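You operate a simulated robot arm through the tools that you are given. There is no shell and no other tool. Be economical: measure what you need, move in short steps, check, and stop when the job is done.

You run a simulated two-armed robot. Do the job below in one go: nothing can be reset, and whatever is moved stays where it is left.

JOB
Hold the foot valve and swap its silted strainer for the clean one.
Fine: the clean one is in the white tray; the silted one goes into that tray. Set down upright: strainer.

It is judged by the outcome, as a careful person would: the job done as asked, and still so three seconds after it is handed in. It fails if anything else is knocked over, pushed out of place, dropped, spilled or broken.

ROBOT AND FRAMES
Two 7-joint arms with two-finger parallel grippers on one trunk, on a base that drives. Base frame: it is fixed to the floor where the robot stands at the start and does not move with it; the origin is under the middle of the robot, x ahead of it, y to its left, z up. Units: m, degrees, N and s.
The left shoulder is at the start at [0.075, 0.174, 1.178], the right one opposite. With the tool pointing down near the work surface each hand reaches from about 0.24 to 0.7 m from the robot's upright axis, wherever it stands, measured 20 degrees to its own side. Places, roughly: spigot of the foot valve [0.5, -0.2, 0.9]; white tray [0.5, 0.6, 0.8]. Payload 3.6 kg a hand.
Tool frame (each hand has its own): the origin (TCP) lies between the finger pads and is the grasp point; the fingertips stand 0.03 m ahead of it; z points along the fingers, y is the line along which they close. Largest opening 0.11 m; finger width 0.02, thickness 0.01; the body of the gripper, 0.048 by 0.112 m, starts 0.055 m behind the TCP.
Orientation is told as [roll, pitch, yaw] about the base's x, y, z axes, in that order, counted from this pose: with the fingers straight down and closing along the base's y, the tool's x points along the base's -x, its y along +y and its z along -z.

CONTROLS
- The arms move only by the tool move_arm. It takes "left_increments", "right_increments" or both (then of equal length, played together; a hand with none holds still); each is one flat list of numbers, 7 for each row, row after row: the shift along the base's x, y, z in m, then the turn, a rotation vector about the base's x, y, z in degrees, then the finger opening in m, from 0 to 0.11. In form: [tx, ty, tz, rx, ry, rz, jaw, tx, ty, tz, rx, ry, rz, jaw, ...]. A call has 1 to 20 rows; each row is the pose to reach, as a shift and turn from the pose commanded when the call began. A row lasts 0.2 s, in which the tool goes at most 0.05 m and 8.6 degrees; a call with a longer step from one row to the next is refused whole, and so is a gripper value outside its range. Where a pose cannot be reached the arm comes as near as it can. A force on the tool above 50 N (or 10 N above the force at the start of the call, whichever is more), or a blocked arm, ends the call early, and 0.2 s more pass. The fingers move at their own pace (about 0.153 m/s each) and stop on an object; they squeeze with about 38 N. The grip force told is the motor's: it shows also when the fingers shut on nothing. Time passes only in rows, and 0.2 s behind the last, so rows that repeat a pose let the fingers close. It gives the time, the measured TCP pose, the force on the tool (base axes), the opening and the grip force at its end, in the units of the frame above (readings bear some noise), with the torque about the TCP (base axes, N m) and any sound that the robot's microphone picked up.
- Cameras (640 x 400 px; columns grow to the right, rows downward): "scene" is now at [0.1599, 0.0417, 1.3514]; the picture's right is [0.47, -0.88, 0.00], its down [-0.52, -0.28, -0.81] and it looks along [0.71, 0.38, -0.59] (base axes); focal length 214 px, centre (320, 200). "left" rides on the left gripper at [0.073, -0.017, -0.103] in its tool frame; the picture's right is [0.23, 0.97, 0.00], its down [-0.76, 0.18, -0.62] and it looks along [-0.61, 0.14, 0.78] (tool axes); focal length 222 px, centre (320, 200). "right" rides on the right gripper at [0.072, 0.017, -0.103] in its tool frame; the picture's right is [-0.23, 0.97, 0.00], its down [-0.76, -0.18, -0.62] and it looks along [-0.61, -0.14, 0.78] (tool axes); focal length 222 px, centre (320, 200). There is no depth. A picture from a camera that has moved, and an enlarged one, comes with that camera's place and axes in the base frame and with its lens.
- snapshot(camera): a new picture of that camera. It takes no simulated time.
- slide_trunk(by): slides the trunk up (or, below 0, down) by that many m; the arms and the scene camera ride with it, the base frame stays. It gives what a move gives, with no picture.
- steer(legs): drives the robot by 1 to 6 legs, each [ahead, left, turn to the left] in m, m and degrees, along the robot's own axes; the way and the turn of a leg run together, so that a leg with both is an arc; at most 1.5 m and 180 degrees a leg. The arms and the cameras ride along, it lands a little off, and it stops where it bumps. It gives what a move gives.
- turn_head(pan, tilt): turns the head with the scene camera to pan (to the left, within 86 degrees either way) and tilt (down, from -29 to 69), counted from straight ahead of the robot. It gives what a move gives.
- inspect(camera, box): a new picture of the part [left, top, right, bottom] of that camera's present view, enlarged. It takes no simulated time.
- close_job(): hands the job in; it is judged then, once.

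Go step by step. Nothing tells you exact positions but the pictures and the camera data: compare them with the known pose of the tool, close in by small moves and look again before you grip or let go. The budget is 120 turns and 88 pictures, counting those below and the enlarged ones. Unless the task says otherwise, let go and move clear before handing in, and close with one line.

The tools are called after "Call:" as a command line: name --argument value ..., lists and objects as JSON in quotes. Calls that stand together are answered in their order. move_arm: Moves the arms, as the interface text tells. Its arguments: {"type":"object","properties":{"left_increments":{"type":"array","items":{"type":"number"}},"right_increments":{"type":"array","items":{"type":"number"}}},"required":[]} The other tools are called the same way: slide_trunk (by) slides the trunk up or down; steer (legs) drives the base; turn_head (pan, tilt) turns the head that bears the scene camera; snapshot (camera) takes a picture; inspect (camera, box) takes an enlarged picture of a part of a camera's view; close_job () hands the job in.

At the start:

```text
t: 0.0
left_position: [0.3665, 0.4407, 1.1872]
left_tcp_rot: [0.0, -0.1, 0.2]
left_force: [0.2, -0.4, 0.2]
left_torque: [0.01, 0.01, -0.01]
left_finger_gap: 0.1099
left_grip_force: 0.0
right_position: [0.3444, 0.0478, 1.1824]
right_tcp_rot: [0.0, 0.0, 0.0]
right_force: [-0.7, 1.0, 0.9]
right_torque: [-0.02, -0.02, -0.03]
right_finger_gap: 0.1102
right_grip_force: 0.2
trunk travel left (down, up): [-0.294, 0.469]
robot x, y, heading: [0.0014, 0.0004, -0.3]
head pan, tilt: [28.2, 36.1]
```

scene: 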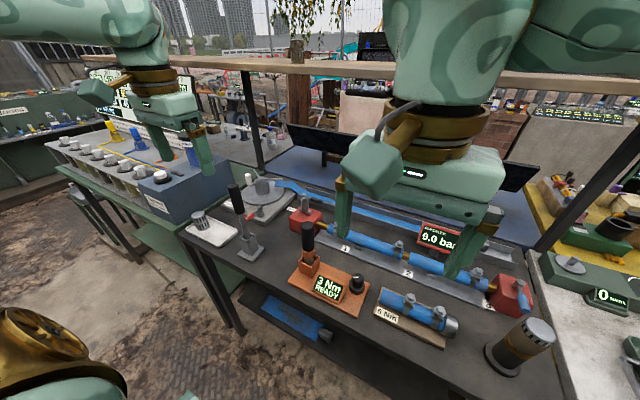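
right: 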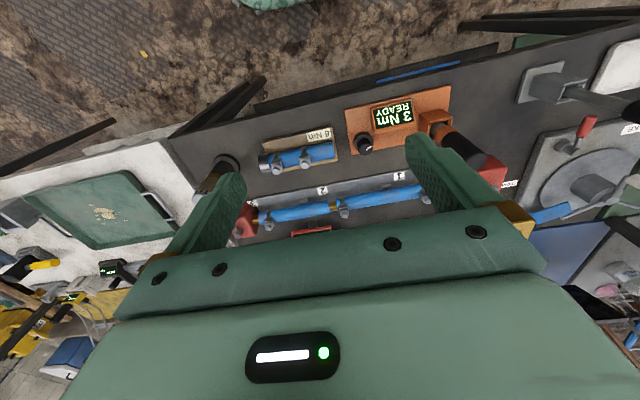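
left: 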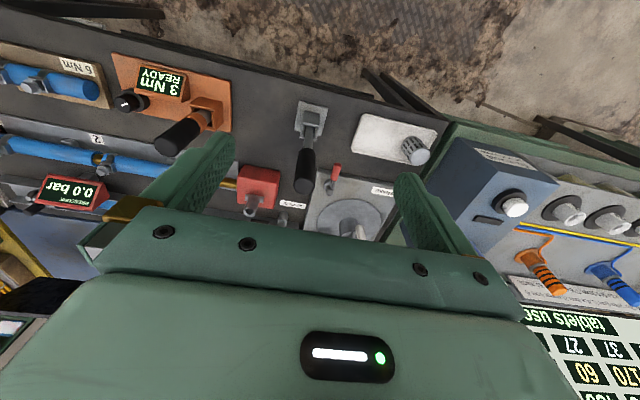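

I see the white tray with a strainer on the left of the bench, and what looks like the foot valve (dark stand, grey strainer on top, leaning) at the right. I'll look closer at both.

Call:
turn_head --pan -20 --tilt 45

Call:
inspect --camera "scene" --box '[200, 150, 440, 300]'

Call:
inspect --camera "left" --box '[320, 80, 480, 180]'

```text
t: 1.2
left_position: [0.3675, 0.4402, 1.1857]
left_tcp_rot: [0.1, 0.0, 0.0]
left_force: [0.6, -0.4, 0.6]
left_torque: [0.02, 0.0, 0.0]
left_finger_gap: 0.1099
left_grip_force: 0.1
right_position: [0.3456, 0.047, 1.18]
right_tcp_rot: [0.0, 0.1, 0.0]
right_force: [-0.5, -0.1, 0.0]
right_torque: [0.02, 0.0, 0.0]
right_finger_gap: 0.1098
right_grip_force: 0.1
trunk travel left (down, up): [-0.294, 0.469]
robot x, y, heading: [0.001, -0.0001, 0.0]
head pan, tilt: [-20.0, 45.0]
```

```text
2.67 times, centred on (320, 225) of scene
camera zoom: at [0.1593, -0.0275, 1.3383], right [-0.34, -0.94, 0.0], down [-0.66, 0.24, -0.71], along [0.66, -0.24, -0.71], focal length 572 px, centre (320, 133)
```

zoom: 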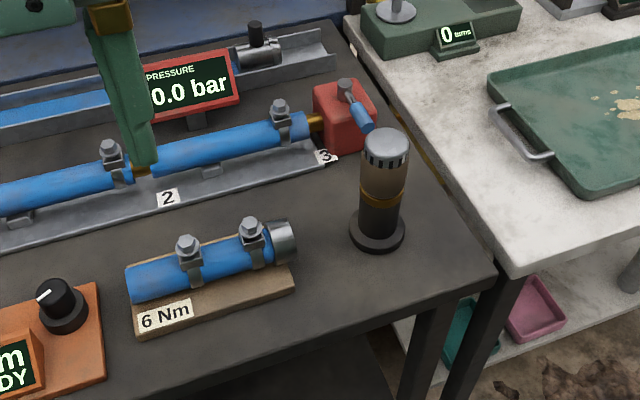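

```text
4.00 times, centred on (400, 130) of left
camera zoom: at [0.2928, 0.4234, 1.2896], right [-0.23, 0.97, 0.0], down [0.76, 0.18, 0.62], along [0.61, 0.14, -0.78], focal length 888 px, centre (0, 480)
```

zoom: 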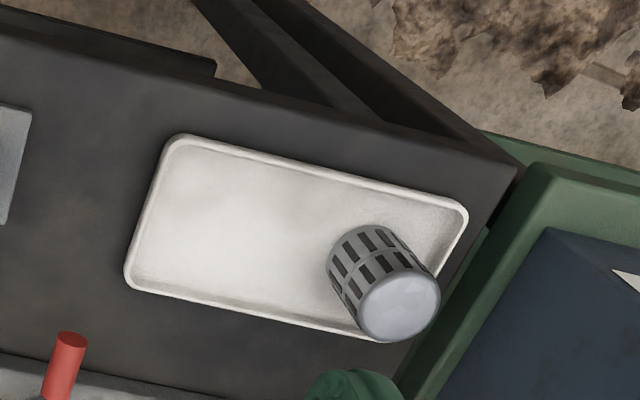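

The valve stands on the bench with a brass ring and a brown strainer above; I look closer for how it locks.

Call:
inspect --camera "scene" --box '[310, 215, 370, 275]'

Call:
snapshot --camera "scene"

```text
6.67 times, centred on (340, 245) of scene
camera zoom: at [0.1593, -0.0275, 1.3383], right [-0.34, -0.94, 0.0], down [-0.66, 0.24, -0.71], along [0.66, -0.24, -0.71], focal length 1430 px, centre (187, -100)
```

zoom: 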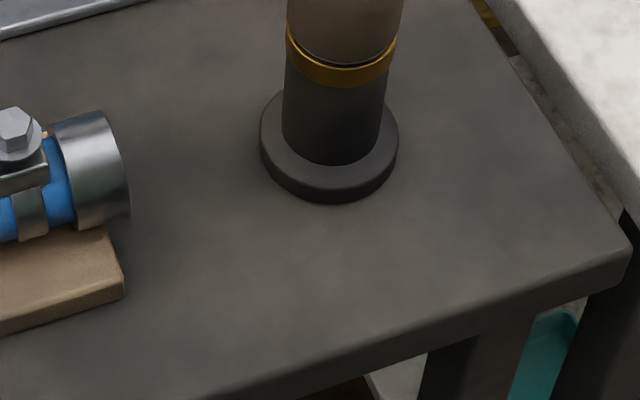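

```text
81 pictures are left
camera scene: at [0.1593, -0.0275, 1.3383], right [-0.34, -0.94, 0.0], down [-0.66, 0.24, -0.71], along [0.66, -0.24, -0.71], focal length 214 px, centre (320, 200)
```

scene: 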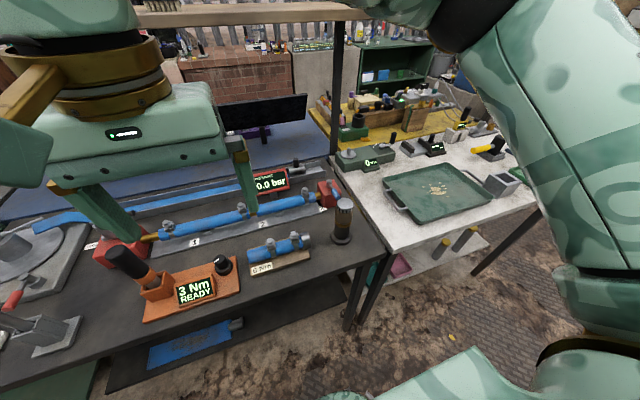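

Call:
inspect --camera "scene" --box '[310, 185, 380, 255]'

```text
5.71 times, centred on (345, 220) of scene
camera zoom: at [0.1593, -0.0275, 1.3383], right [-0.34, -0.94, 0.0], down [-0.66, 0.24, -0.71], along [0.66, -0.24, -0.71], focal length 1226 px, centre (177, 86)
```

zoom: 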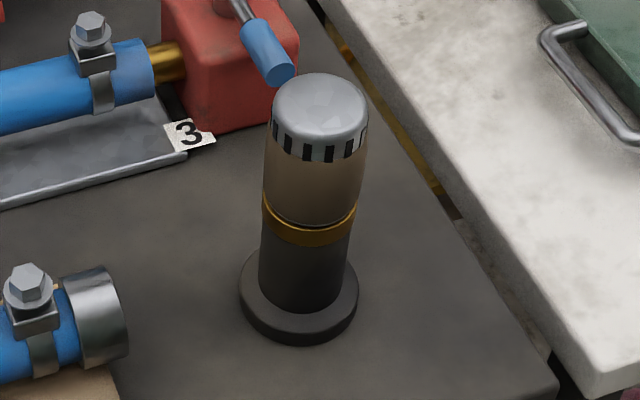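

The valve stands near (0.49, -0.21): body from z 0.81 to 0.86, strainer about 0.87–0.95. Right hand will hold the body from the right side, left hand will handle the strainer from above. First I drive a bit to the right.

Call:
steer --legs '[[0, -0.12, 0]]'

Call:
move_arm --right_increments '[0, -0.04, 0, 3.6, 3.6, -6.2, 0.08, 0, -0.08, 0, 7.2, 7.2, -12.4, 0.08, 0, -0.12, 0, 10.8, 10.8, -18.6, 0.08, 0, -0.16, 0, 14.4, 14.4, -24.8, 0.08, 0, -0.2, 0, 18, 18, -31, 0.08, 0, -0.24, 0, 21.6, 21.6, -37.2, 0.08, 0, -0.27, 0, 25.2, 25.2, -43.4, 0.08, 0, -0.3, 0, 28.8, 28.8, -49.6, 0.08, 0.02, -0.32, 0, 32.4, 32.4, -55.8, 0.08, 0.04, -0.34, 0, 36, 36, -62, 0.08, 0.06, -0.35, 0, 39.6, 39.6, -68.2, 0.08, 0.08, -0.36, 0, 43.2, 43.2, -74.6, 0.08, 0.1, -0.36, 0, 46.7, 46.7, -80.9, 0.08]'

Call:
snapshot --camera "scene"

```text
t: 2.4
left_position: [0.3647, 0.3179, 1.1869]
left_tcp_rot: [0.2, -0.1, 0.3]
left_force: [0.1, -0.8, 0.1]
left_torque: [0.02, -0.01, -0.02]
left_finger_gap: 0.1102
left_grip_force: 0.1
right_position: [0.3458, -0.0747, 1.1818]
right_tcp_rot: [0.1, 0.1, 0.3]
right_force: [-0.3, -0.7, -0.4]
right_torque: [0.05, -0.01, 0.0]
right_finger_gap: 0.11
right_grip_force: 0.1
trunk travel left (down, up): [-0.294, 0.469]
robot x, y, heading: [0.0009, -0.1243, 0.1]
head pan, tilt: [-20.0, 45.0]
```

```text
t: 5.2
left_position: [0.3644, 0.319, 1.1863]
left_tcp_rot: [0.0, 0.0, 0.3]
left_force: [-0.1, -0.3, -0.5]
left_torque: [0.03, 0.0, -0.01]
left_finger_gap: 0.11
left_grip_force: 0.1
right_position: [0.446, -0.4338, 1.1798]
right_tcp_rot: [0.1, 60.2, -89.8]
right_force: [0.2, -0.1, -0.5]
right_torque: [0.0, 0.01, 0.02]
right_finger_gap: 0.0799
right_grip_force: 0.1
trunk travel left (down, up): [-0.294, 0.469]
robot x, y, heading: [0.0024, -0.1212, 0.0]
head pan, tilt: [-20.0, 45.0]
```

```text
79 pictures are left
camera scene: at [0.1599, -0.1496, 1.3382], right [-0.34, -0.94, 0.0], down [-0.67, 0.24, -0.71], along [0.66, -0.24, -0.71], focal length 214 px, centre (320, 200)
```

scene: 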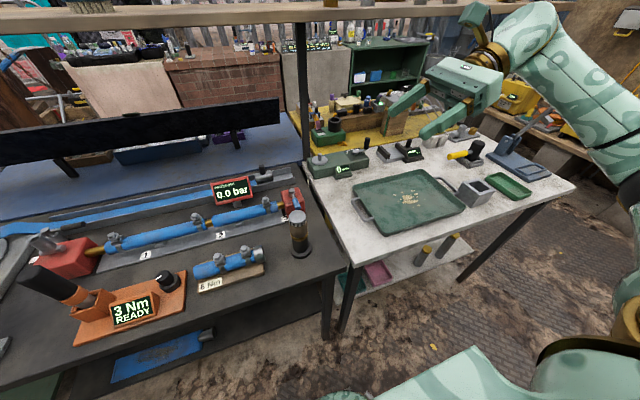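

The right hand took the side-facing pose. Now I triangulate the valve from the scene camera and the right wrist camera.

Call:
inspect --camera "scene" --box '[265, 190, 335, 260]'

Call:
snapshot --camera "right"

```text
5.71 times, centred on (300, 225) of scene
camera zoom: at [0.1599, -0.1496, 1.3382], right [-0.34, -0.94, 0.0], down [-0.67, 0.24, -0.71], along [0.66, -0.24, -0.71], focal length 1226 px, centre (434, 57)
```

zoom: 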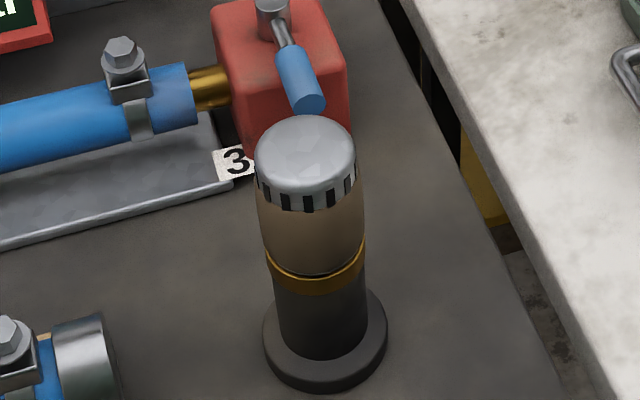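

```text
77 pictures are left
camera right: at [0.4616, -0.4883, 1.2938], right [0.97, -0.11, -0.2], down [-0.18, -0.92, -0.35], along [-0.14, 0.38, -0.92], focal length 222 px, centre (320, 200)
```

right: 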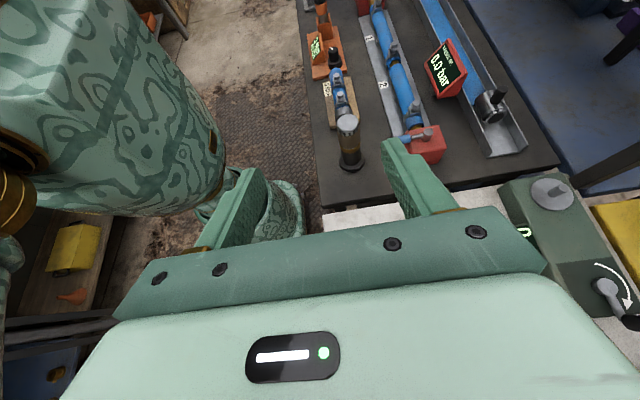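

Triangulated: valve axis about (0.483, -0.211), flange top z≈0.812, brass ring ≈0.895, strainer top ≈0.953. I move the right hand to a standoff along its pointing direction.

Call:
move_arm --right_increments '[0.008, 0.005, -0.045, 0, 0, 0, 0.08, 0.016, 0.01, -0.09, 0, 0, 0, 0.08, 0.023, 0.018, -0.135, 0, 0, 0, 0.08, 0.03, 0.024, -0.18, 0, 0, 0, 0.08, 0.037, 0.029, -0.223, 0, 0, 0, 0.08, 0.037, 0.029, -0.223, 0, 0, 0, 0.08]'

Call:
snapshot --camera "right"

Call:
snapshot --camera "scene"

```text
t: 6.6
left_position: [0.3643, 0.3203, 1.1866]
left_tcp_rot: [0.1, 0.0, 0.3]
left_force: [0.1, 0.6, 0.2]
left_torque: [-0.01, -0.01, 0.01]
left_finger_gap: 0.1098
left_grip_force: 0.0
right_position: [0.4827, -0.4056, 0.9577]
right_tcp_rot: [0.4, 60.0, -89.4]
right_force: [0.3, 0.2, 0.4]
right_torque: [0.04, 0.02, 0.01]
right_finger_gap: 0.0799
right_grip_force: 0.0
trunk travel left (down, up): [-0.294, 0.469]
robot x, y, heading: [0.0001, -0.122, 0.4]
head pan, tilt: [-20.0, 45.0]
```

```text
76 pictures are left
camera right: at [0.4977, -0.46, 1.071], right [0.97, -0.11, -0.19], down [-0.17, -0.92, -0.35], along [-0.14, 0.37, -0.92], focal length 222 px, centre (320, 200)
```

right: 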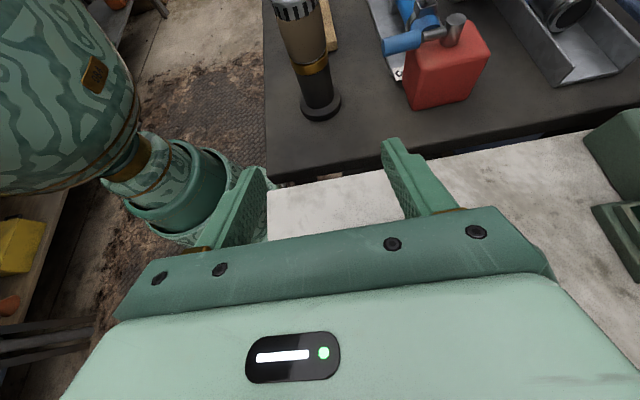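

```text
75 pictures are left
camera scene: at [0.1591, -0.1495, 1.3384], right [-0.34, -0.94, 0.0], down [-0.67, 0.24, -0.71], along [0.67, -0.24, -0.71], focal length 214 px, centre (320, 200)
```

scene: 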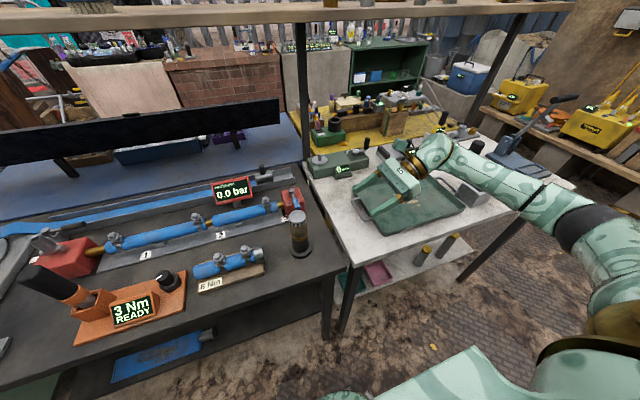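

The right camera confirms the axis at about (0.480, -0.21). I slide the open fingers along the approach to straddle the body.

Call:
move_arm --right_increments '[0, 0.035, -0.02, 0, 0, 0, 0.08, 0, 0.07, -0.04, 0, 0, 0, 0.08, 0, 0.105, -0.06, 0, 0, 0, 0.08, -0.001, 0.13, -0.075, 0, 0, 0, 0.08, -0.001, 0.155, -0.09, 0, 0, 0, 0.08, -0.001, 0.175, -0.101, 0, 0, 0, 0.08]'

Call:
snapshot --camera "right"

Call:
inspect --camera "scene" --box '[250, 170, 370, 270]'

```text
t: 8.0
left_position: [0.3647, 0.3202, 1.1867]
left_tcp_rot: [0.0, 0.0, 0.3]
left_force: [-0.9, 1.0, -0.6]
left_torque: [0.02, -0.02, 0.0]
left_finger_gap: 0.1102
left_grip_force: 0.1
right_position: [0.4825, -0.2293, 0.856]
right_tcp_rot: [0.3, 60.0, -89.6]
right_force: [0.5, 0.1, -0.2]
right_torque: [-0.02, 0.0, 0.02]
right_finger_gap: 0.08
right_grip_force: 0.0
trunk travel left (down, up): [-0.294, 0.469]
robot x, y, heading: [0.003, -0.124, 0.3]
head pan, tilt: [-20.0, 45.0]
```

```text
74 pictures are left
camera right: at [0.4973, -0.284, 0.9698], right [0.97, -0.11, -0.19], down [-0.18, -0.92, -0.35], along [-0.14, 0.37, -0.92], focal length 222 px, centre (320, 200)
```

right: 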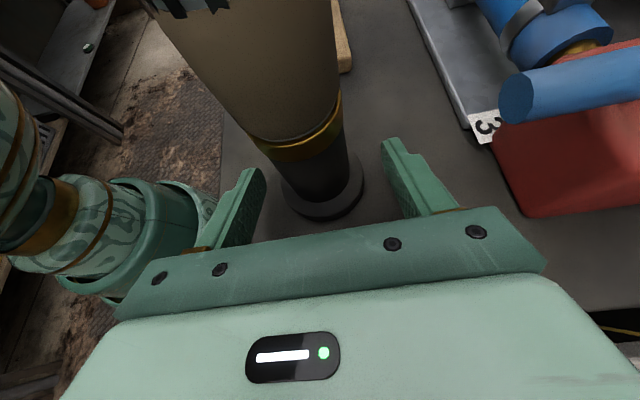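

```text
4.00 times, centred on (310, 220) of scene
camera zoom: at [0.1596, -0.1493, 1.3383], right [-0.34, -0.94, 0.0], down [-0.67, 0.24, -0.71], along [0.66, -0.24, -0.71], focal length 858 px, centre (360, 120)
```

zoom: 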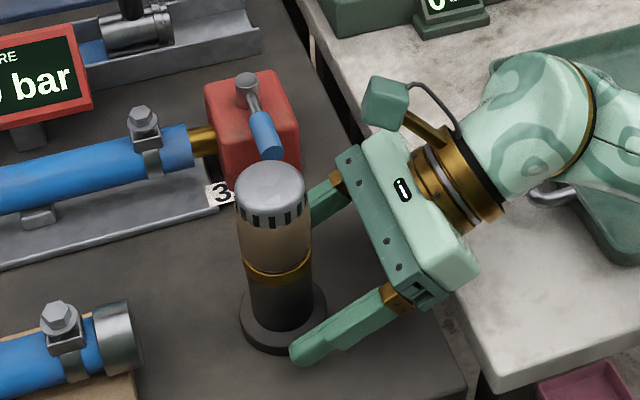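

Fingers straddle the body above the flange. I advance the last 2 cm and close.

Call:
move_arm --right_increments '[-0.003, 0.009, -0.005, 0, 0, 0, 0.08, -0.003, 0.018, -0.01, 0, 0, 0, 0.08, -0.003, 0.018, -0.01, 0, 0, 0, 0.06, -0.003, 0.018, -0.01, 0, 0, 0, 0.05, -0.003, 0.018, -0.01, 0, 0, 0, 0.048, -0.003, 0.018, -0.01, 0, 0, 0, 0.046, -0.003, 0.018, -0.01, 0, 0, 0, 0.04, -0.003, 0.018, -0.01, 0, 0, 0, 0.03, -0.003, 0.018, -0.01, 0, 0, 0, 0.03]'

Call:
inspect --camera "scene" --box '[250, 170, 370, 270]'

```text
t: 10.0
left_position: [0.3651, 0.3193, 1.1869]
left_tcp_rot: [0.0, 0.1, 0.3]
left_force: [0.5, -0.2, -0.1]
left_torque: [0.0, 0.01, 0.03]
left_finger_gap: 0.11
left_grip_force: 0.1
right_position: [0.4785, -0.2121, 0.8473]
right_tcp_rot: [0.3, 59.9, -89.6]
right_force: [-0.1, 0.5, 0.2]
right_torque: [-0.01, -0.01, -0.04]
right_finger_gap: 0.0569
right_grip_force: 38.1
trunk travel left (down, up): [-0.294, 0.469]
robot x, y, heading: [0.0003, -0.124, 0.5]
head pan, tilt: [-20.0, 45.0]
```

```text
4.00 times, centred on (310, 220) of scene
camera zoom: at [0.1596, -0.1494, 1.3383], right [-0.34, -0.94, 0.0], down [-0.67, 0.24, -0.71], along [0.66, -0.24, -0.71], focal length 858 px, centre (360, 120)
```

zoom: 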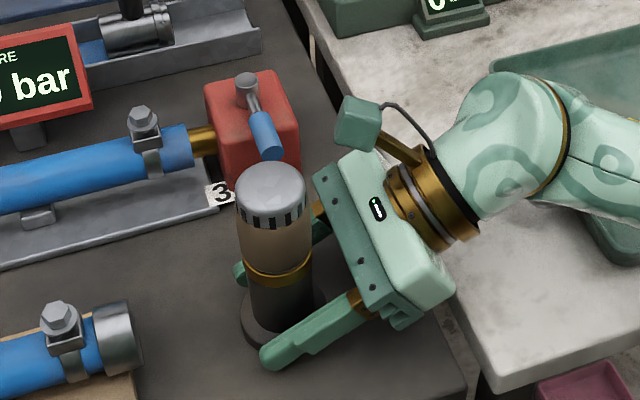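

The gap is wider than I expected for the body (0.057), so I check whether the fingers bear on the flange.

Call:
inspect --camera "right" --box '[200, 60, 440, 260]'

Call:
inspect --camera "scene" --box '[285, 200, 335, 260]'

```text
2.00 times, centred on (320, 160) of right
camera zoom: at [0.4945, -0.2662, 0.9613], right [0.97, -0.11, -0.19], down [-0.17, -0.92, -0.35], along [-0.14, 0.37, -0.92], focal length 444 px, centre (320, 280)
```

zoom: 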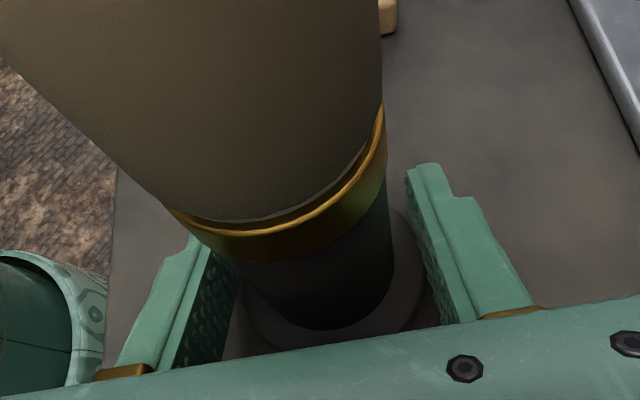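

```text
6.67 times, centred on (310, 230) of scene
camera zoom: at [0.1596, -0.1494, 1.3383], right [-0.34, -0.94, 0.0], down [-0.67, 0.24, -0.71], along [0.66, -0.24, -0.71], focal length 1430 px, centre (387, 0)
```

zoom: 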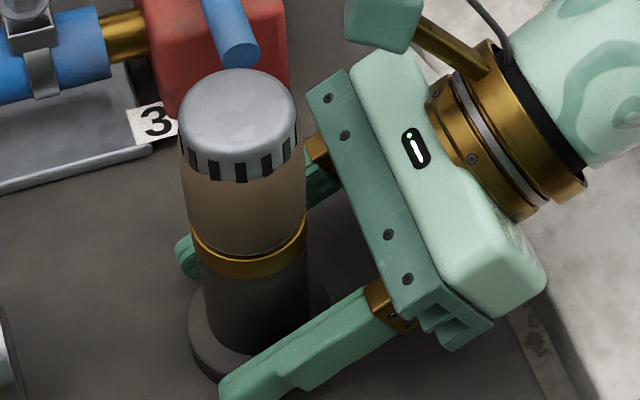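

The fingertips are clamped on the flange, not the body. I open, raise about 1 cm, flatten the tilt by 10° and re-close.

Call:
move_arm --right_increments '[0, 0, 0, 0, 0, 0, 0.08, 0, 0, 0, 0, 0, 0, 0.08, 0, 0, 0.006, 4, 0, 0, 0.08, 0, 0, 0.01, 10, 0, 0, 0.08, 0, 0, 0.01, 10, 0, 0, 0.08]'

Call:
inspect --camera "right" --box '[200, 60, 440, 260]'

Call:
inspect --camera "scene" --box '[285, 200, 335, 260]'

```text
t: 11.2
left_position: [0.3635, 0.3204, 1.1867]
left_tcp_rot: [0.0, 0.0, 0.3]
left_force: [-0.8, 0.5, 0.7]
left_torque: [0.01, -0.02, -0.02]
left_finger_gap: 0.1099
left_grip_force: 0.1
right_position: [0.4785, -0.2131, 0.857]
right_tcp_rot: [0.7, 70.1, -89.4]
right_force: [0.3, -0.3, 0.7]
right_torque: [-0.01, -0.02, 0.0]
right_finger_gap: 0.08
right_grip_force: 0.0
trunk travel left (down, up): [-0.294, 0.469]
robot x, y, heading: [0.001, -0.1227, -0.0]
head pan, tilt: [-20.0, 45.0]
```

```text
2.00 times, centred on (320, 160) of right
camera zoom: at [0.4946, -0.2852, 0.9598], right [0.97, -0.08, -0.21], down [-0.18, -0.85, -0.5], along [-0.14, 0.53, -0.84], focal length 444 px, centre (320, 280)
```

zoom: 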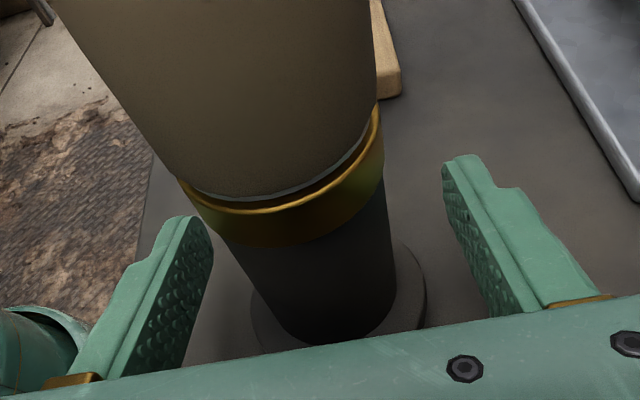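

```text
6.67 times, centred on (310, 230) of scene
camera zoom: at [0.1595, -0.1494, 1.3383], right [-0.34, -0.94, 0.0], down [-0.67, 0.24, -0.71], along [0.67, -0.24, -0.71], focal length 1430 px, centre (387, 0)
```

zoom: 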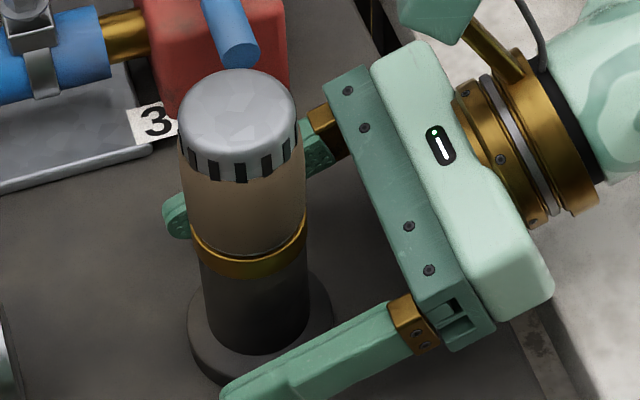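

The fingers now clear the flange and sit below the ring. Closing.

Call:
move_arm --right_increments '[0, 0, 0, 0, 0, 0, 0.06, 0, 0, 0, 0, 0, 0, 0.05, 0, 0, 0, 0, 0, 0, 0.045, 0, 0, 0, 0, 0, 0, 0.04, 0, 0, 0, 0, 0, 0, 0.03, 0, 0, 0, 0, 0, 0, 0.03]'

Call:
inspect --camera "right" --box '[200, 60, 440, 260]'

Call:
inspect --camera "scene" --box '[285, 200, 335, 260]'

```text
t: 12.6
left_position: [0.3645, 0.3194, 1.1862]
left_tcp_rot: [0.0, 0.0, 0.3]
left_force: [0.9, 0.0, 0.0]
left_torque: [-0.02, 0.02, 0.01]
left_finger_gap: 0.11
left_grip_force: 0.0
right_position: [0.479, -0.2113, 0.8557]
right_tcp_rot: [0.5, 70.0, -89.3]
right_force: [0.3, 0.8, 0.3]
right_torque: [0.05, 0.13, -0.02]
right_finger_gap: 0.0411
right_grip_force: 37.6
trunk travel left (down, up): [-0.294, 0.469]
robot x, y, heading: [0.0025, -0.1188, 0.2]
head pan, tilt: [-20.0, 45.0]
```

```text
2.00 times, centred on (320, 160) of right
camera zoom: at [0.4945, -0.285, 0.9598], right [0.97, -0.08, -0.21], down [-0.18, -0.85, -0.5], along [-0.14, 0.53, -0.84], focal length 444 px, centre (320, 280)
```

zoom: 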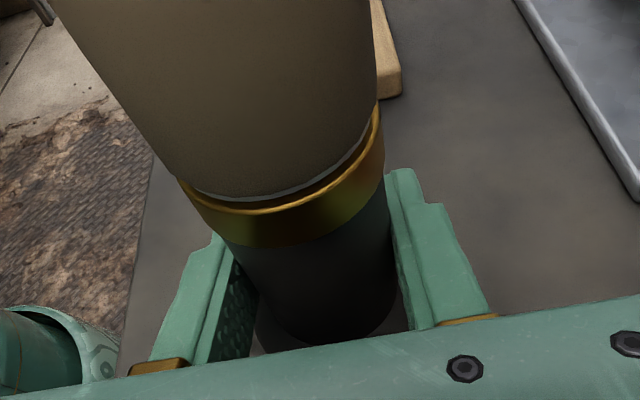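

```text
6.67 times, centred on (310, 230) of scene
camera zoom: at [0.1595, -0.1494, 1.3383], right [-0.34, -0.94, 0.0], down [-0.67, 0.24, -0.71], along [0.67, -0.24, -0.71], focal length 1430 px, centre (387, 0)
```

zoom: 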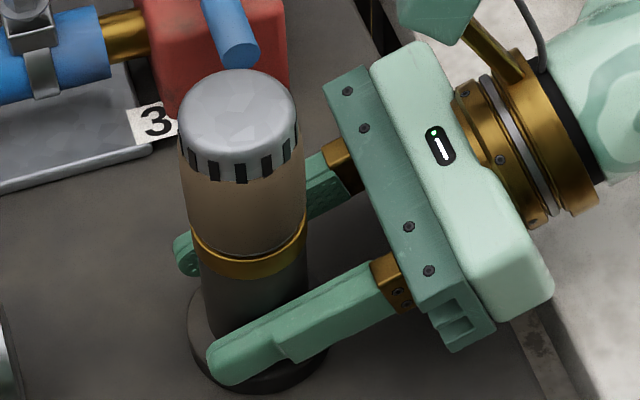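

The body is firmly held (gap 0.041). Now the left hand swings over above the strainer with a -90° yaw.

Call:
move_arm --left_increments '[0.01, -0.04, 0, 0, 0, -7.5, 0.08, 0.02, -0.08, 0, 0, 0, -15, 0.08, 0.03, -0.12, 0, 0, 0, -22.5, 0.08, 0.04, -0.16, 0, 0, 0, -30, 0.08, 0.05, -0.2, 0, 0, 0, -37.5, 0.08, 0.06, -0.24, 0, 0, 0, -45, 0.08, 0.07, -0.28, 0, 0, 0, -52.5, 0.08, 0.08, -0.32, 0, 0, 0, -60, 0.08, 0.09, -0.36, 0, 0, 0, -67.5, 0.08, 0.1, -0.4, 0, 0, 0, -75, 0.08, 0.11, -0.44, 0, 0, 0, -82.5, 0.08, 0.115, -0.48, -0.02, 0, 0, -90, 0.08, 0.115, -0.51, -0.05, 0, 0, -90, 0.08, 0.115, -0.53, -0.09, 0, 0, -90, 0.08, 0.115, -0.53, -0.13, 0, 0, -90, 0.08, 0.115, -0.53, -0.13, 0, 0, -90, 0.08]'

Call:
snapshot --camera "left"

Call:
snapshot --camera "scene"

```text
t: 16.0
left_position: [0.4342, -0.0041, 1.0852]
left_tcp_rot: [0.1, -0.1, -89.7]
left_force: [0.4, 0.1, -0.5]
left_torque: [0.03, -0.01, 0.02]
left_finger_gap: 0.0801
left_grip_force: 0.1
left hand out of reach, approached as far as the arm can: row 8, 9, 10, 11, 12, 13, 14, 15, 16
right_position: [0.4791, -0.2118, 0.8568]
right_tcp_rot: [0.6, 70.1, -89.3]
right_force: [1.3, 1.0, 2.4]
right_torque: [0.1, 0.11, -0.09]
right_finger_gap: 0.0416
right_grip_force: 37.7
trunk travel left (down, up): [-0.294, 0.469]
robot x, y, heading: [0.0015, -0.1246, 0.0]
head pan, tilt: [-20.0, 45.0]
```

```text
65 pictures are left
camera left: at [0.4162, 0.0679, 1.1883], right [0.97, 0.23, 0.0], down [0.18, -0.76, 0.62], along [0.14, -0.61, -0.78], focal length 222 px, centre (320, 200)
```

left: 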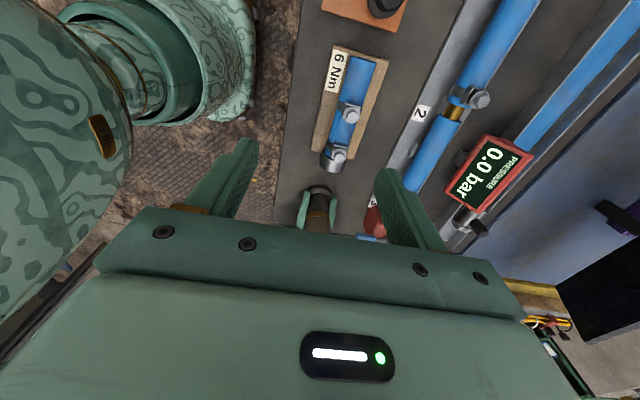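

```text
64 pictures are left
camera scene: at [0.1596, -0.1493, 1.3383], right [-0.34, -0.94, 0.0], down [-0.67, 0.24, -0.71], along [0.67, -0.24, -0.71], focal length 214 px, centre (320, 200)
```

scene: 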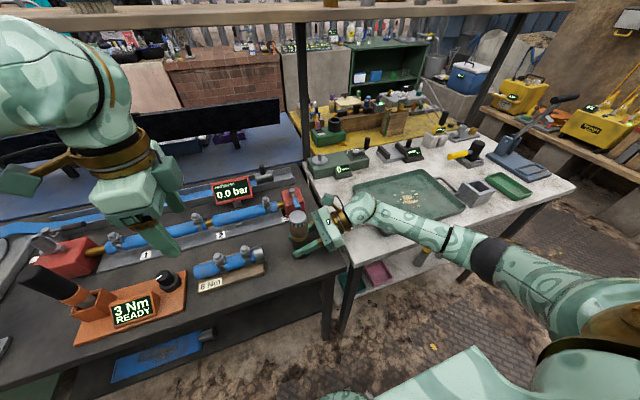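

The left hand can't get that far across with this yaw. I test whether less yaw allows the reach, staying high.

Call:
move_arm --left_increments '[0, 0, 0.0, 0, 0, 8, 0.08, 0, 0, 0, 0, 0, 16, 0.08, 0, 0, 0, 0, 0, 24, 0.08, 0.0, 0, 0, 0, 0, 32, 0.08, 0, 0, 0, 0, 0, 40, 0.08, 0, -0.04, 0, 0, 0, 48, 0.08, 0, -0.08, 0, 0, 0, 56, 0.08, 0, -0.12, 0, 0, 0, 64, 0.08, 0, -0.16, 0, 0, 0, 72, 0.08, 0, -0.2, 0, 0, 0, 80, 0.08, 0, -0.2, 0, 0, 0, 85, 0.08, 0, -0.2, 0, 0, 0, 85, 0.08]'

```text
t: 18.6
left_position: [0.4314, -0.0037, 1.1129]
left_tcp_rot: [0.0, 0.0, -8.9]
left_force: [-0.3, -0.5, -0.5]
left_torque: [-0.01, 0.02, 0.02]
left_finger_gap: 0.0798
left_grip_force: 0.0
left hand out of reach, approached as far as the arm can: row 6, 7, 8, 9, 10, 11, 12
right_position: [0.4786, -0.2123, 0.8552]
right_tcp_rot: [0.3, 70.1, -89.6]
right_force: [-1.6, 0.0, 3.6]
right_torque: [-0.04, 0.3, 0.0]
right_finger_gap: 0.041
right_grip_force: 37.9
trunk travel left (down, up): [-0.294, 0.469]
robot x, y, heading: [0.0013, -0.1221, 0.2]
head pan, tilt: [-20.0, 45.0]
```

The left wrist can't cross nearer than ~0.12 m left of the robot's axis. So I'll release the valve for now, back the right hand off, drive further right, and have the left hand come in tilted from the left side.

Call:
move_arm --right_increments '[0, 0, 0, 0, 0, 0, 0.06, 0, 0, 0, 0, 0, 0, 0.08, 0, 0, 0, 0, 0, 0, 0.08, 0, -0.03, 0.011, 0, 0, 0, 0.08, 0, -0.07, 0.025, 0, 0, 0, 0.08, 0, -0.11, 0.04, 0, 0, 0, 0.08, 0, -0.14, 0.051, 0, 0, 0, 0.08]'

Call:
snapshot --camera "scene"

```text
t: 20.2
left_position: [0.4294, -0.0031, 1.1128]
left_tcp_rot: [-0.1, 0.0, -8.9]
left_force: [0.3, 0.6, -0.1]
left_torque: [0.01, 0.03, 0.05]
left_finger_gap: 0.0799
left_grip_force: 0.1
right_position: [0.4805, -0.3512, 0.9075]
right_tcp_rot: [0.5, 70.1, -89.4]
right_force: [0.5, -1.1, -0.3]
right_torque: [0.01, 0.01, 0.01]
right_finger_gap: 0.0801
right_grip_force: 0.0
trunk travel left (down, up): [-0.294, 0.469]
robot x, y, heading: [0.005, -0.1227, 0.1]
head pan, tilt: [-20.0, 45.0]
```

```text
63 pictures are left
camera scene: at [0.1595, -0.1499, 1.3383], right [-0.34, -0.94, 0.0], down [-0.67, 0.24, -0.71], along [0.67, -0.24, -0.71], focal length 214 px, centre (320, 200)
```

scene: 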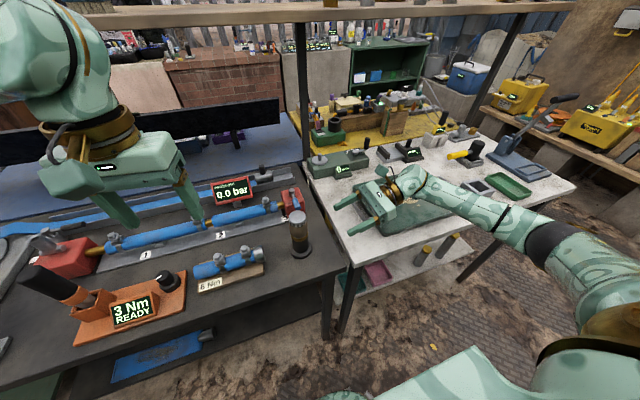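

Valve still standing in place. I drive right, then reorient the left hand (tilted, camera on top) above-left of the valve.

Call:
steer --legs '[[0, -0.135, 0]]'

Call:
move_arm --left_increments '[0, 0.03, 0, -2.1, 2.457, 6.75, 0.07, 0, 0.06, 0, -4.2, 4.914, 13.5, 0.07, 0, 0.09, 0, -6.3, 7.371, 20.25, 0.07, 0, 0.12, 0, -8.4, 9.828, 27, 0.07, 0.01, 0.14, 0, -10.5, 12.285, 33.75, 0.07, 0.02, 0.14, 0, -12.6, 14.742, 40.5, 0.07, 0.03, 0.14, 0, -14.7, 17.2, 47.25, 0.07, 0.04, 0.14, 0, -16.8, 19.66, 54, 0.07, 0.05, 0.14, 0, -18.9, 22.11, 60.75, 0.07, 0.05, 0.14, 0, -21, 24.57, 67.5, 0.07, 0.05, 0.14, 0, -23.1, 27.03, 74.25, 0.07, 0.05, 0.14, 0, -25.2, 29.48, 81, 0.07, 0.05, 0.14, 0, -27.3, 31.94, 87.75, 0.07, 0.05, 0.14, 0, -29.4, 34.4, 94.5, 0.07, 0.05, 0.14, 0, -29.4, 34.4, 94.5, 0.07]'

Call:
turn_head --pan 0 --tilt 45

Call:
snapshot --camera "scene"

```text
t: 21.5
left_position: [0.4326, -0.1393, 1.1136]
left_tcp_rot: [0.2, 0.0, -8.9]
left_force: [-0.5, -0.1, -0.3]
left_torque: [0.02, 0.01, 0.02]
left_finger_gap: 0.0798
left_grip_force: 0.2
right_position: [0.4808, -0.4872, 0.9063]
right_tcp_rot: [0.5, 70.1, -89.5]
right_force: [-0.5, 0.0, 0.5]
right_torque: [-0.01, -0.01, -0.01]
right_finger_gap: 0.08
right_grip_force: 0.0
trunk travel left (down, up): [-0.294, 0.469]
robot x, y, heading: [0.0007, -0.2555, 0.0]
head pan, tilt: [-20.0, 45.0]
```

```text
t: 24.7
left_position: [0.4817, 0.0011, 1.1135]
left_tcp_rot: [0.1, 40.0, 90.1]
left_force: [-0.7, -0.2, 0.1]
left_torque: [0.01, 0.01, 0.0]
left_finger_gap: 0.0699
left_grip_force: 0.1
right_position: [0.4802, -0.4859, 0.9058]
right_tcp_rot: [0.5, 70.1, -89.6]
right_force: [0.1, 1.0, -0.4]
right_torque: [0.01, -0.02, 0.02]
right_finger_gap: 0.0803
right_grip_force: 0.0
trunk travel left (down, up): [-0.294, 0.469]
robot x, y, heading: [0.0012, -0.2623, -0.1]
head pan, tilt: [-20.0, 45.0]
```

```text
t: 25.5
left_position: [0.4825, 0.0022, 1.1141]
left_tcp_rot: [-0.1, 40.0, 90.1]
left_force: [0.3, -0.4, 1.3]
left_torque: [0.02, -0.04, -0.02]
left_finger_gap: 0.07
left_grip_force: 0.1
right_position: [0.4805, -0.4851, 0.9063]
right_tcp_rot: [0.6, 69.9, -89.4]
right_force: [0.3, 0.4, 0.7]
right_torque: [0.03, -0.02, -0.03]
right_finger_gap: 0.0799
right_grip_force: 0.1
trunk travel left (down, up): [-0.294, 0.469]
robot x, y, heading: [0.0056, -0.2549, 0.2]
head pan, tilt: [0.0, 45.0]
```

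```text
62 pictures are left
camera scene: at [0.1649, -0.2568, 1.3383], right [0.0, -1.0, 0.0], down [-0.71, 0.0, -0.71], along [0.71, 0.0, -0.71], focal length 214 px, centre (320, 200)
```

scene: 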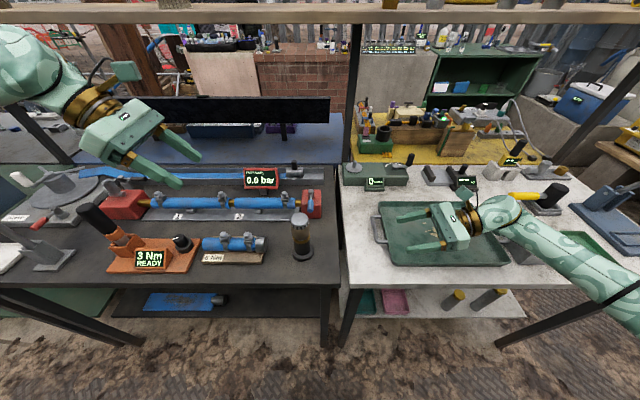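

Both hands are in order. The right hand goes back to the valve body by the same path and pose, stopping before closing.

Call:
move_arm --right_increments '[0, 0.045, 0, 0, 0, 0, 0.08, 0, 0.09, 0, 0, 0, 0, 0.08, -0.001, 0.134, 0, 0, 0, 0, 0.08, -0.001, 0.174, -0.015, 0, 0, 0, 0.08, -0.001, 0.214, -0.029, 0, 0, 0, 0.08, -0.001, 0.244, -0.04, 0, 0, 0, 0.08, -0.001, 0.26, -0.045, 0, 0, 0, 0.08, -0.001, 0.274, -0.05, 0, 0, 0, 0.08, -0.001, 0.274, -0.05, 0, 0, 0, 0.08]' --left_increments '[0, 0, 0, 0, 0, 0, 0.07, 0, 0, 0, 0, 0, 0, 0.07, 0, 0, 0, 0, 0, 0, 0.07, 0, 0, 0, 0, 0, 0, 0.07, 0, 0, 0, 0, 0, 0, 0.07, 0, 0, 0, 0, 0, 0, 0.07, 0, 0, 0, 0, 0, 0, 0.07, 0, -0.03, -0.02, 0, 0, 0, 0.07, 0, -0.06, -0.04, 0, 0, 0, 0.07]'

Call:
inspect --camera "scene" --box '[250, 190, 350, 270]'

Call:
inspect --camera "right" --box '[200, 60, 440, 260]'

```text
t: 27.5
left_position: [0.4817, -0.0601, 1.0722]
left_tcp_rot: [0.0, 40.0, 90.1]
left_force: [-0.6, -0.5, 0.2]
left_torque: [0.0, 0.01, 0.0]
left_finger_gap: 0.07
left_grip_force: 0.0
right_position: [0.4797, -0.2116, 0.8559]
right_tcp_rot: [0.5, 70.1, -89.5]
right_force: [0.3, 0.2, 0.1]
right_torque: [-0.01, 0.03, -0.01]
right_finger_gap: 0.08
right_grip_force: 0.2
trunk travel left (down, up): [-0.294, 0.469]
robot x, y, heading: [-0.0022, -0.257, 0.0]
head pan, tilt: [0.0, 45.0]
```

```text
5.00 times, centred on (300, 230) of scene
camera zoom: at [0.1652, -0.2572, 1.3382], right [0.0, -1.0, 0.0], down [-0.71, 0.0, -0.71], along [0.71, 0.0, -0.71], focal length 1072 px, centre (420, 50)
```

zoom: 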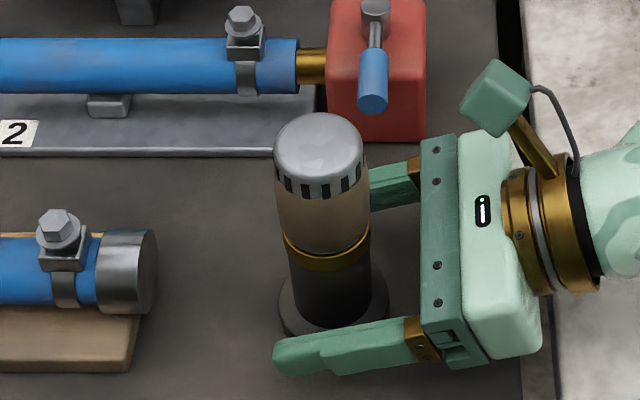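

```text
2.00 times, centred on (320, 160) of right
camera zoom: at [0.4949, -0.2852, 0.96], right [0.97, -0.08, -0.21], down [-0.18, -0.85, -0.5], along [-0.14, 0.53, -0.84], focal length 444 px, centre (320, 280)
```

zoom: 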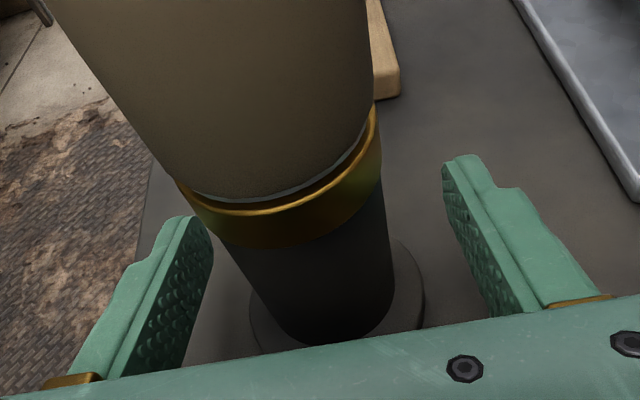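

Same geometry as before; closing the right hand, and bringing the left hand to its standoff.

Call:
move_arm --right_increments '[0, 0, 0, 0, 0, 0, 0.06, 0, 0, 0, 0, 0, 0, 0.05, 0, 0, 0, 0, 0, 0, 0.045, 0, 0, 0, 0, 0, 0, 0.04, 0, 0, 0, 0, 0, 0, 0.03, 0, 0, 0, 0, 0, 0, 0.03]' --left_increments '[0, 0, 0, 0, 0, 0, 0.07, 0, 0, 0, 0, 0, 0, 0.07, 0, 0, 0, 0, 0, 0, 0.07, -0.003, -0.02, -0.01, 0, 0, 0, 0.07, -0.003, -0.04, -0.02, 0, 0, 0, 0.07, -0.003, -0.061, -0.028, 0, 0, 0, 0.07]'

Call:
snapshot --camera "left"

Call:
snapshot --camera "scene"

```text
t: 28.9
left_position: [0.4777, -0.1211, 1.0444]
left_tcp_rot: [0.0, 39.9, 90.0]
left_force: [-0.2, 0.4, -0.4]
left_torque: [0.02, 0.02, -0.05]
left_finger_gap: 0.0702
left_grip_force: 0.0
right_position: [0.4785, -0.2124, 0.8576]
right_tcp_rot: [0.5, 70.1, -89.5]
right_force: [0.5, -0.9, 1.5]
right_torque: [-0.1, 0.12, 0.02]
right_finger_gap: 0.0414
right_grip_force: 38.1
trunk travel left (down, up): [-0.294, 0.469]
robot x, y, heading: [-0.0006, -0.2579, 0.3]
head pan, tilt: [0.0, 45.0]
```

```text
59 pictures are left
camera left: at [0.4945, -0.1104, 1.1702], right [-0.97, -0.17, 0.15], down [-0.18, 0.98, -0.01], along [-0.14, -0.04, -0.99], focal length 222 px, centre (320, 200)
```

left: 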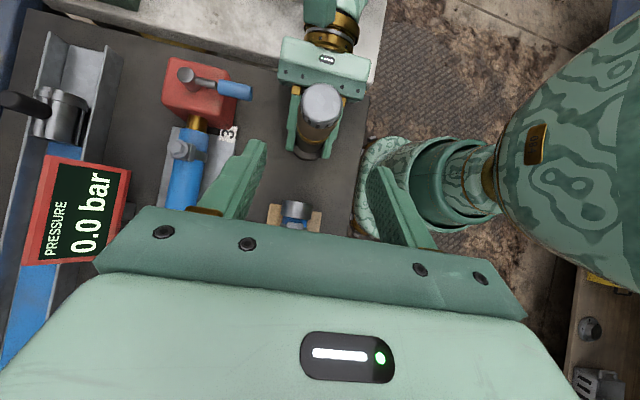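

```text
58 pictures are left
camera scene: at [0.1649, -0.257, 1.3383], right [0.0, -1.0, 0.0], down [-0.71, 0.0, -0.71], along [0.71, 0.0, -0.71], focal length 214 px, centre (320, 200)
```

scene: 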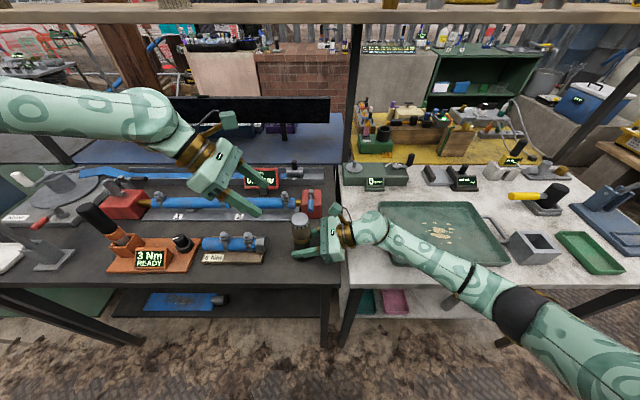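

Cap centre from the left camera at ≈(0.480, -0.213); aligned. I move in along the tool axis, stopping 2 cm short to look.

Call:
move_arm --left_increments '[0, -0.022, -0.027, 0, 0, 0, 0.07, 0, -0.045, -0.0536, 0, 0, 0, 0.07, 0, -0.064, -0.0766, 0, 0, 0, 0.07, 0, -0.077, -0.092, 0, 0, 0, 0.07, 0, -0.077, -0.092, 0, 0, 0, 0.07]'

Call:
inspect --camera "left" --box '[200, 60, 440, 260]'

Call:
inspect --camera "scene" --box '[250, 190, 350, 270]'

```text
t: 30.1
left_position: [0.4791, -0.1973, 0.9533]
left_tcp_rot: [0.0, 40.0, 90.0]
left_force: [-0.4, -1.2, -0.4]
left_torque: [-0.05, 0.06, 0.0]
left_finger_gap: 0.0702
left_grip_force: 0.1
right_position: [0.4782, -0.2119, 0.857]
right_tcp_rot: [0.6, 70.1, -89.5]
right_force: [-0.8, -0.7, 2.0]
right_torque: [-0.01, 0.19, 0.03]
right_finger_gap: 0.0412
right_grip_force: 38.1
trunk travel left (down, up): [-0.294, 0.469]
robot x, y, heading: [0.0002, -0.2584, 0.2]
head pan, tilt: [0.0, 45.0]
```

```text
2.00 times, centred on (320, 160) of left
camera zoom: at [0.4953, -0.1869, 1.0786], right [-0.97, -0.17, 0.15], down [-0.18, 0.98, -0.01], along [-0.14, -0.04, -0.99], focal length 444 px, centre (320, 280)
```

zoom: 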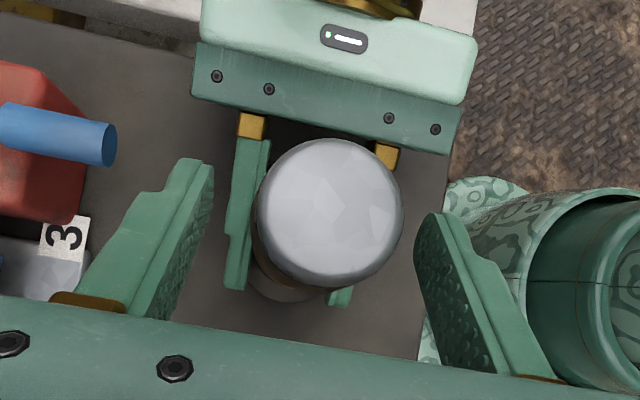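

```text
5.00 times, centred on (300, 230) of scene
camera zoom: at [0.1647, -0.2568, 1.3383], right [0.0, -1.0, 0.0], down [-0.71, 0.0, -0.71], along [0.71, 0.0, -0.71], focal length 1072 px, centre (420, 50)
```

zoom: 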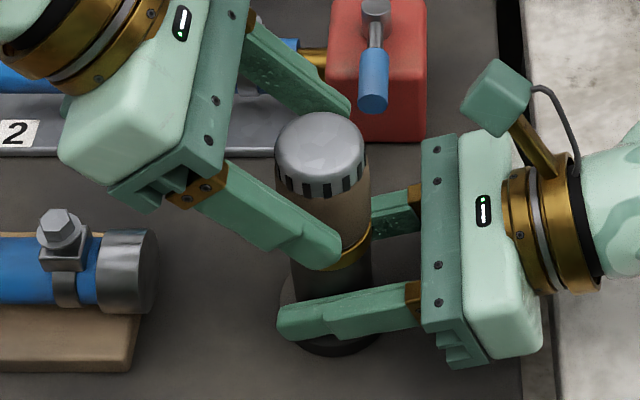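

Centred on the cap. Final advance and close the left hand on the strainer.

Call:
move_arm --left_increments '[-0.001, -0.007, -0.008, 0, 0, 0, 0.07, -0.001, -0.013, -0.0145, 0, 0, 0, 0.07, -0.001, -0.013, -0.0145, 0, 0, 0, 0.06, -0.001, -0.013, -0.0145, 0, 0, 0, 0.05, -0.001, -0.013, -0.0145, 0, 0, 0, 0.045, -0.001, -0.013, -0.0145, 0, 0, 0, 0.04, -0.001, -0.013, -0.0145, 0, 0, 0, 0.03, -0.001, -0.013, -0.0145, 0, 0, 0, 0.03]'

Call:
inspect --camera "scene" --box '[250, 190, 350, 270]'

```text
t: 31.9
left_position: [0.4747, -0.2022, 0.9433]
left_tcp_rot: [-0.3, 39.9, 90.0]
left_force: [29.7, 5.7, -3.7]
left_torque: [0.31, -1.33, 0.23]
left_finger_gap: 0.0401
left_grip_force: 37.8
left hand out of reach, approached as far as the arm can: row 2, 3, 4, 5, 6, 7, 8
right_position: [0.4769, -0.2116, 0.8578]
right_tcp_rot: [0.1, 70.1, -89.6]
right_force: [-28.7, -4.1, 9.8]
right_torque: [0.12, -0.92, 0.11]
right_finger_gap: 0.0418
right_grip_force: 38.2
trunk travel left (down, up): [-0.294, 0.469]
robot x, y, heading: [-0.0025, -0.2592, 0.3]
head pan, tilt: [0.0, 45.0]
```

```text
5.00 times, centred on (300, 230) of scene
camera zoom: at [0.1645, -0.2568, 1.3384], right [0.0, -1.0, 0.0], down [-0.71, 0.0, -0.71], along [0.71, 0.0, -0.71], focal length 1072 px, centre (420, 50)
```

zoom: 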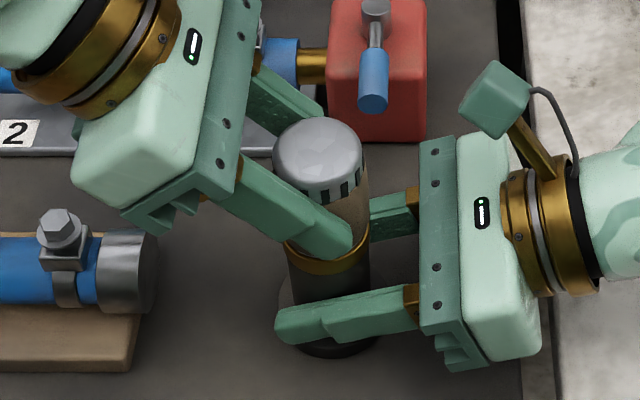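

Gripped (gap 0.040) but the arm is at its reach limit and is side-loading the valve; I shift the left command back to relax it.

Call:
move_arm --left_increments '[0.002, 0.008, 0.0045, 0, 0, 0, 0.03, 0.002, 0.008, 0.0045, 0, 0, 0, 0.03]'

```text
t: 32.5
left_position: [0.4744, -0.1954, 0.9484]
left_tcp_rot: [0.1, 40.2, 90.0]
left_force: [14.6, -21.4, -0.1]
left_torque: [-0.89, -0.53, 0.1]
left_finger_gap: 0.0401
left_grip_force: 38.1
right_position: [0.4778, -0.2114, 0.8584]
right_tcp_rot: [0.7, 70.1, -89.3]
right_force: [-14.4, 23.8, 3.6]
right_torque: [-0.78, -0.65, -0.03]
right_finger_gap: 0.0418
right_grip_force: 37.9
trunk travel left (down, up): [-0.294, 0.469]
robot x, y, heading: [-0.002, -0.2582, 0.3]
head pan, tilt: [0.0, 45.0]
```

Call:
move_arm --left_increments '[0.002, -0.005, -0.001, 0, 0, 0, 0.03, 0.002, -0.005, -0.001, 0, 0, 0, 0.03]'

Call:
inspect --camera "left" --box '[200, 60, 440, 260]'

Call:
inspect --camera "scene" --box '[270, 200, 330, 260]'

```text
t: 33.1
left_position: [0.4756, -0.1988, 0.9471]
left_tcp_rot: [0.1, 39.9, 89.9]
left_force: [4.2, -1.5, -0.9]
left_torque: [-0.03, -0.2, 0.04]
left_finger_gap: 0.0403
left_grip_force: 38.5
right_position: [0.4803, -0.2129, 0.8572]
right_tcp_rot: [0.8, 70.0, -89.4]
right_force: [-7.6, 1.0, 8.7]
right_torque: [0.23, 0.03, 0.06]
right_finger_gap: 0.0415
right_grip_force: 37.7
trunk travel left (down, up): [-0.294, 0.469]
robot x, y, heading: [0.0019, -0.2569, 0.2]
head pan, tilt: [0.0, 45.0]
```

```text
2.00 times, centred on (320, 160) of left
camera zoom: at [0.4923, -0.188, 1.0724], right [-0.97, -0.17, 0.15], down [-0.18, 0.98, -0.01], along [-0.14, -0.04, -0.99], focal length 444 px, centre (320, 280)
```

zoom: 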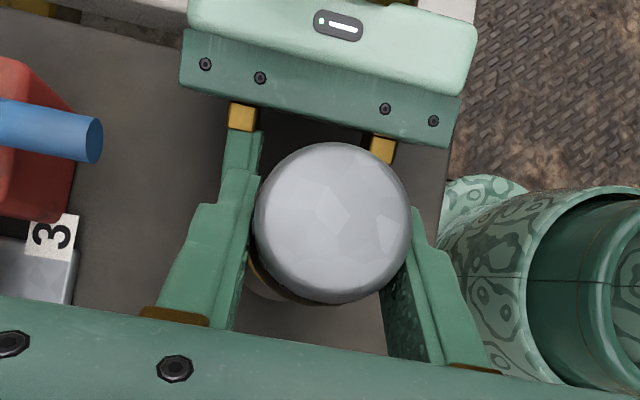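

```text
6.67 times, centred on (300, 230) of scene
camera zoom: at [0.164, -0.2568, 1.3384], right [0.0, -1.0, 0.0], down [-0.71, 0.0, -0.71], along [0.71, 0.0, -0.71], focal length 1430 px, centre (453, 0)
```

zoom: 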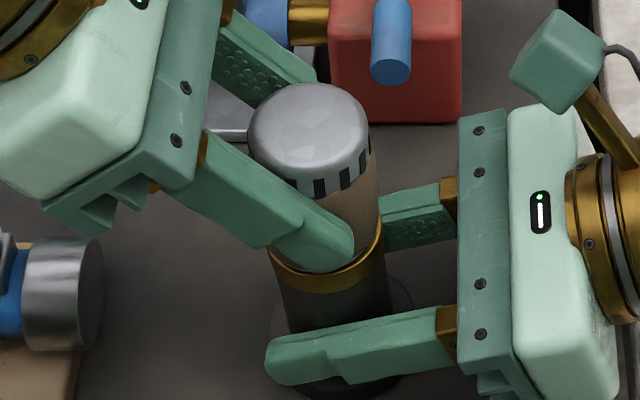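

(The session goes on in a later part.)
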